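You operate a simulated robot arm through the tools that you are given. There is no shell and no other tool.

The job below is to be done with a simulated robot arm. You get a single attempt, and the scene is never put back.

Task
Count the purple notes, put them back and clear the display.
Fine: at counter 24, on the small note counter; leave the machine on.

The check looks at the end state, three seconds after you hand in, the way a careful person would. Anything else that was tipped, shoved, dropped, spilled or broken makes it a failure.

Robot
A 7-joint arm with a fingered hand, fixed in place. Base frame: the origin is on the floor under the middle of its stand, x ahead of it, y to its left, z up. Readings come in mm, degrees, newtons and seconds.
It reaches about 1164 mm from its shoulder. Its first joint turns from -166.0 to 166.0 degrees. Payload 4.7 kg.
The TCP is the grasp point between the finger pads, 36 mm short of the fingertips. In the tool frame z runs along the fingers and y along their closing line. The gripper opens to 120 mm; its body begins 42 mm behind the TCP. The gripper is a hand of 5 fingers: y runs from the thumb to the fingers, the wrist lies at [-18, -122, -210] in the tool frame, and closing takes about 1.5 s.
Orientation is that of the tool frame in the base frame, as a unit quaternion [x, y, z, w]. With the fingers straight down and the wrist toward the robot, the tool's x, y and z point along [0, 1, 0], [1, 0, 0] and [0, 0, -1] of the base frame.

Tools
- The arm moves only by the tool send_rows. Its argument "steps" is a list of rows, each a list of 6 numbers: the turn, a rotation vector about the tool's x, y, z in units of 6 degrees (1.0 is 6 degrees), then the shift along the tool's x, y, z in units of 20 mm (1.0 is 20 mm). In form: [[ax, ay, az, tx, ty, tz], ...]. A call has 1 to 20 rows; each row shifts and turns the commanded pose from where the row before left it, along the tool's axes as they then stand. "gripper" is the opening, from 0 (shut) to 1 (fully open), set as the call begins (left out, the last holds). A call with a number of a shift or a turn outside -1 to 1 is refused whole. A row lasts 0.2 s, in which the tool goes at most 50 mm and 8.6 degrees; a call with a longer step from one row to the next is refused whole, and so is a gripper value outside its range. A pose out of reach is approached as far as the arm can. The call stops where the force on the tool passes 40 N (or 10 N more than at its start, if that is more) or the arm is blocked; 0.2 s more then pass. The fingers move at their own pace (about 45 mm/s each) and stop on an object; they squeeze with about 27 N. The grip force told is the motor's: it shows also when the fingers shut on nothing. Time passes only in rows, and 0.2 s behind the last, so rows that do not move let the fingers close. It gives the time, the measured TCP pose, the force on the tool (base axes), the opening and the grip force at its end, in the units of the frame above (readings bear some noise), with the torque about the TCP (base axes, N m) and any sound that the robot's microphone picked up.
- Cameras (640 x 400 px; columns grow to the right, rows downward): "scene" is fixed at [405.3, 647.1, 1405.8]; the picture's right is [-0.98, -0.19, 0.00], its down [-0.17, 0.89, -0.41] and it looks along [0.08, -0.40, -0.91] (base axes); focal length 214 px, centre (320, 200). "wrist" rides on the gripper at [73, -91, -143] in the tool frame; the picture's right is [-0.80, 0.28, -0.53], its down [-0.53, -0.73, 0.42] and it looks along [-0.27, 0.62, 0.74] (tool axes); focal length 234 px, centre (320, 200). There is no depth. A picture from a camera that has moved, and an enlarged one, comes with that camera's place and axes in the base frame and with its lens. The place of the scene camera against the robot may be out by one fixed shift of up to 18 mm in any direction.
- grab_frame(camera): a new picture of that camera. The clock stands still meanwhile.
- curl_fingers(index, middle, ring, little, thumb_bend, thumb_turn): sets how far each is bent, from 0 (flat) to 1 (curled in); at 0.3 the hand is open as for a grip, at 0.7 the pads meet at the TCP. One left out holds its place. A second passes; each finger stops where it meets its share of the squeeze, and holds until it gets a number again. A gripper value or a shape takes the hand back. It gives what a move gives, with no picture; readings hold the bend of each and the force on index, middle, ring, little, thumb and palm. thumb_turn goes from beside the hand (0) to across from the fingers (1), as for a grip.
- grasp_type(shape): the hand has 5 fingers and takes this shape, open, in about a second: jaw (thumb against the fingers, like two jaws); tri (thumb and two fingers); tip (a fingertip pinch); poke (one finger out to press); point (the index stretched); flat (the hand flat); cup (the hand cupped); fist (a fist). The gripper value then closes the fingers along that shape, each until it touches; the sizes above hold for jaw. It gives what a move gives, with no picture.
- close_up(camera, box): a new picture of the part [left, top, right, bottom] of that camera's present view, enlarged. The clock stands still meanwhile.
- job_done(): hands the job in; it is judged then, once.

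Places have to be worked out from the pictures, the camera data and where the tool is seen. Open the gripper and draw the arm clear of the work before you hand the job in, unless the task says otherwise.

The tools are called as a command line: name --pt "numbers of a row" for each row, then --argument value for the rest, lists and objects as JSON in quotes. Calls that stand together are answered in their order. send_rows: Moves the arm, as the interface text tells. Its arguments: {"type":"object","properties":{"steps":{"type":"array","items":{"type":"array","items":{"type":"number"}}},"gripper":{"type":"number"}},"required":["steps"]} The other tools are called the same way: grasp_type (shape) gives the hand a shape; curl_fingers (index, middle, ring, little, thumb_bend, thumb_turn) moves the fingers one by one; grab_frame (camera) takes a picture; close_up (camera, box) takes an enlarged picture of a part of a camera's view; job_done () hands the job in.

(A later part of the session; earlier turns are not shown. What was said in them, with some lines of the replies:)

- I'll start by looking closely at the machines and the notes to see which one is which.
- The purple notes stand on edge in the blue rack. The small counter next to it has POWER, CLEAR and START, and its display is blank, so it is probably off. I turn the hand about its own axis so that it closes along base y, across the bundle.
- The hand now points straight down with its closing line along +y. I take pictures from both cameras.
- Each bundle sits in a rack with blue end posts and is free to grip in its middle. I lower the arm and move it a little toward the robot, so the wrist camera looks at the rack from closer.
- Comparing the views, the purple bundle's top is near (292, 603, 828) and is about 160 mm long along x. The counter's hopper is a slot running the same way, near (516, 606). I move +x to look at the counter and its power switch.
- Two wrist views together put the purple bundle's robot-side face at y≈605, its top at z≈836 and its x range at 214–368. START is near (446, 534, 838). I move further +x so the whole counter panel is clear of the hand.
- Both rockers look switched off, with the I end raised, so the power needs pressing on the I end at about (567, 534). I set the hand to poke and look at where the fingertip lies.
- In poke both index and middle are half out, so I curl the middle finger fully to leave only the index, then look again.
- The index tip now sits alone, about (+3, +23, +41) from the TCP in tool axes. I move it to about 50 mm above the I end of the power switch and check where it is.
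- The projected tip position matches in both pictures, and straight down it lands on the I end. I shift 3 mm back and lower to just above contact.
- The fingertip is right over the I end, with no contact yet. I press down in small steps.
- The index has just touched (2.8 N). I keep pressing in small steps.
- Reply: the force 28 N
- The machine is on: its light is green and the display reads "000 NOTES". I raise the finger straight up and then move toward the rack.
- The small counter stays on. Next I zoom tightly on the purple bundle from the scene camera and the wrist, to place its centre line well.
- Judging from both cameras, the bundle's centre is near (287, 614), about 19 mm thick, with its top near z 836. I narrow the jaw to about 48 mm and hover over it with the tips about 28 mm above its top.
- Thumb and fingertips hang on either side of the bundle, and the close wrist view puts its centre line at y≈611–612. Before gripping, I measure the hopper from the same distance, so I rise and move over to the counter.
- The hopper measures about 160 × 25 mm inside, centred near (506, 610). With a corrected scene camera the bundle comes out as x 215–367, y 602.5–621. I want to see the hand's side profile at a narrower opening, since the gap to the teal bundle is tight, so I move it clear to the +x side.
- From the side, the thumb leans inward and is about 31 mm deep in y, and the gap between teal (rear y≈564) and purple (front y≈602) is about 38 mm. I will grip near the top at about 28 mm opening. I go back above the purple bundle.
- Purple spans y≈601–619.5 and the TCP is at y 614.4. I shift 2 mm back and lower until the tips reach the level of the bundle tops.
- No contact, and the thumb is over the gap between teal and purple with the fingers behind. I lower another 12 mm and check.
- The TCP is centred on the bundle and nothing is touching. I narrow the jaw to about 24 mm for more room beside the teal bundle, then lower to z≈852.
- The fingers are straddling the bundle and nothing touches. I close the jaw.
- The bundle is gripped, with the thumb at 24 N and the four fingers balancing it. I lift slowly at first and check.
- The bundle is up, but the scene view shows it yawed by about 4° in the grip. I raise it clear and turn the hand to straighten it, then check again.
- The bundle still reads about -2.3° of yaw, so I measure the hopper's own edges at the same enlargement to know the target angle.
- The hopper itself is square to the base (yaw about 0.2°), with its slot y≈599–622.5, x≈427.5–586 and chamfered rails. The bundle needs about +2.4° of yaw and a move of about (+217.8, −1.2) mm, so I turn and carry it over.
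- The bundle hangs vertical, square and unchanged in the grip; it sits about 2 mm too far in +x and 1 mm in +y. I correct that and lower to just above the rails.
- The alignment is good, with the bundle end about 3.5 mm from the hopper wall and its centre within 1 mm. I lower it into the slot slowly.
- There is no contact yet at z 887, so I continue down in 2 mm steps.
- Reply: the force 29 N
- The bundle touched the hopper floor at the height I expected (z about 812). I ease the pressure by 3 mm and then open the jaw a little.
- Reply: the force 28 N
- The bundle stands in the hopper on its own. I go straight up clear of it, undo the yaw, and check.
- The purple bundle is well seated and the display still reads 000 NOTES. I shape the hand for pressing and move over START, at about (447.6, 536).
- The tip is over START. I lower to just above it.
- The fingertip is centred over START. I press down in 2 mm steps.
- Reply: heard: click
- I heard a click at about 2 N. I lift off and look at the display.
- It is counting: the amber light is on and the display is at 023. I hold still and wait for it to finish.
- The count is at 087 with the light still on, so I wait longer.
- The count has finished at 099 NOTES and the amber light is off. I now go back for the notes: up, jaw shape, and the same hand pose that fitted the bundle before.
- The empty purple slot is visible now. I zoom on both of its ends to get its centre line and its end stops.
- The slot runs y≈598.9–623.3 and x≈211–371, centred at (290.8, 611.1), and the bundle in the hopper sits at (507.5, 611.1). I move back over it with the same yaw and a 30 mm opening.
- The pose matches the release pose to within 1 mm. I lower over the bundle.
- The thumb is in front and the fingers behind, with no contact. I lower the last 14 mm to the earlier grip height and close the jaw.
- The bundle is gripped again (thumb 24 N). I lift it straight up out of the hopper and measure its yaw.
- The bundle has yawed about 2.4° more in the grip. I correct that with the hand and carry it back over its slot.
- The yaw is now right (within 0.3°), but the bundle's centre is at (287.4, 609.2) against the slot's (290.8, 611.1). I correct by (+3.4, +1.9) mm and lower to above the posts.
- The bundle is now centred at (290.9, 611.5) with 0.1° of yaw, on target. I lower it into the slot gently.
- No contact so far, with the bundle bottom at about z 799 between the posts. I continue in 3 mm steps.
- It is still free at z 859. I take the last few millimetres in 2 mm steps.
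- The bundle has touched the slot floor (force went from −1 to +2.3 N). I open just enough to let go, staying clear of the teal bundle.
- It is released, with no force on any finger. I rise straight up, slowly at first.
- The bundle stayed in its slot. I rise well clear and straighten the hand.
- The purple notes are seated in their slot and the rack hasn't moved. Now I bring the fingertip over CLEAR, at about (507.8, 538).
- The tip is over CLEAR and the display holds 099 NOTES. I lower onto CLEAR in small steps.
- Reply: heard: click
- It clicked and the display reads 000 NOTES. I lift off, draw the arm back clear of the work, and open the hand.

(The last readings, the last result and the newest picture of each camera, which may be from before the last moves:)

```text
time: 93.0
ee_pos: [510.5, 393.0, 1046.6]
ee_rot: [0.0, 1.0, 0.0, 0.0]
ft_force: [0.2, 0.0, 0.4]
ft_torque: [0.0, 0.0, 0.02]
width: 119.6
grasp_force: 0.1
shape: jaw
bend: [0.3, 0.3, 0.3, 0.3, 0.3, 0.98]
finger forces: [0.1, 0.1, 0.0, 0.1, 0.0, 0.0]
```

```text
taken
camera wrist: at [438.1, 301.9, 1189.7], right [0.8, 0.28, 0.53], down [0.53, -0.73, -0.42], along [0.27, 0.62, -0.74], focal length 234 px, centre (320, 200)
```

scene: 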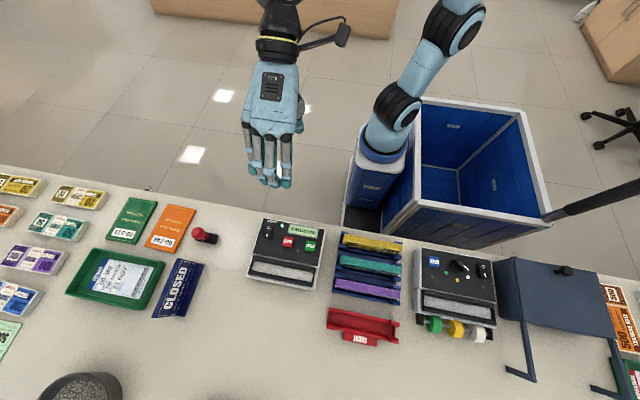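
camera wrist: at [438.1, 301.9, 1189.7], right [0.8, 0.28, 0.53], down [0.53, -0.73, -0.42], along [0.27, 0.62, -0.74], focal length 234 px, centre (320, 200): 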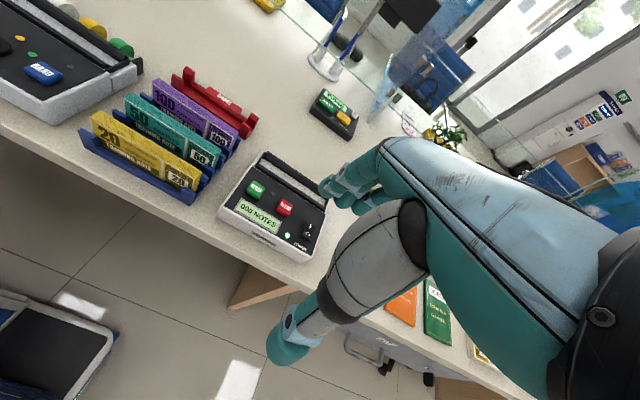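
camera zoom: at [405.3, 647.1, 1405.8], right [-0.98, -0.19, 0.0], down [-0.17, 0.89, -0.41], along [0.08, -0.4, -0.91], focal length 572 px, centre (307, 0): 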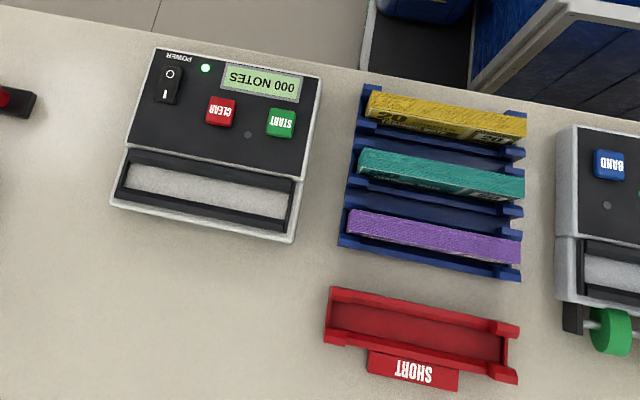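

Everything looks back in place. I make one last close check of the rack and display before handing in.

close_up --camera "scene" --box '[325, 255, 405, 315]'

close_up --camera "wrist" --box '[70, 60, 330, 270]'

```text
6.67 times, centred on (365, 285) of scene
camera zoom: at [405.3, 647.1, 1405.8], right [-0.98, -0.19, 0.0], down [-0.17, 0.89, -0.41], along [0.08, -0.4, -0.91], focal length 1430 px, centre (20, -367)
```

zoom: 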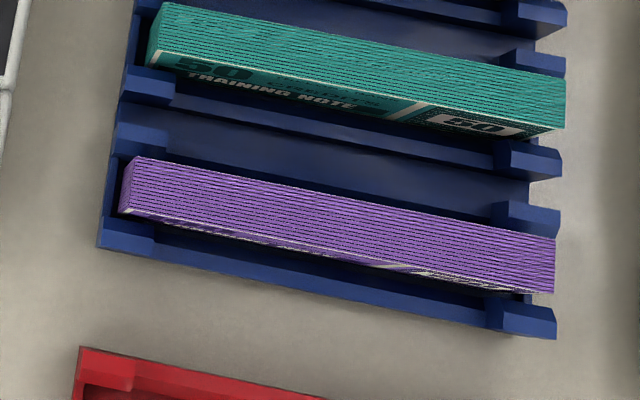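

```text
1.90 times, centred on (200, 165) of wrist
camera zoom: at [438.1, 301.9, 1189.7], right [0.8, 0.28, 0.53], down [0.53, -0.73, -0.42], along [0.27, 0.62, -0.74], focal length 446 px, centre (549, 267)
```

zoom: 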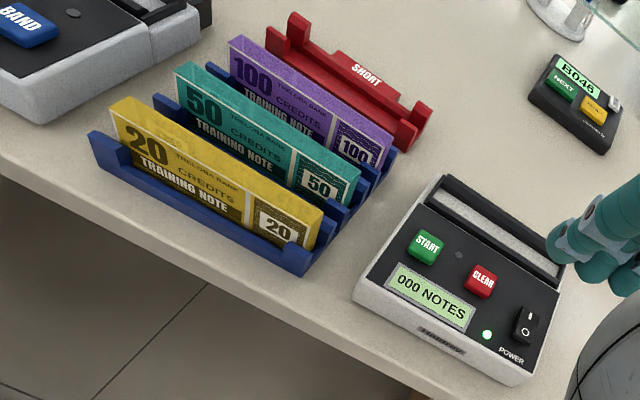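

The purple notes are back upright in their slot, and the rack and the other bundles are where they started. The counter is still on with its display at 000 NOTES, and the hand is open and clear, so I hand in.

job_done

```text
The job is handed in.
```

The purple notes are counted and back in their slot, and the small note counter is still on with its display cleared to 000 NOTES. The job is handed in.

- **Count:** the machine counted 099 notes. If a full bundle should be 100, this one is a note short. You said to put them back, so I returned them to the rack and didn't use the tray marked SHORT.
- **Machine:** it was off when I started, so I switched it on before counting.
- **Everything else:** in the last pictures, the rack, the other bundles and the nearby items looked unmoved. I left the hand open and the arm clear of the work.
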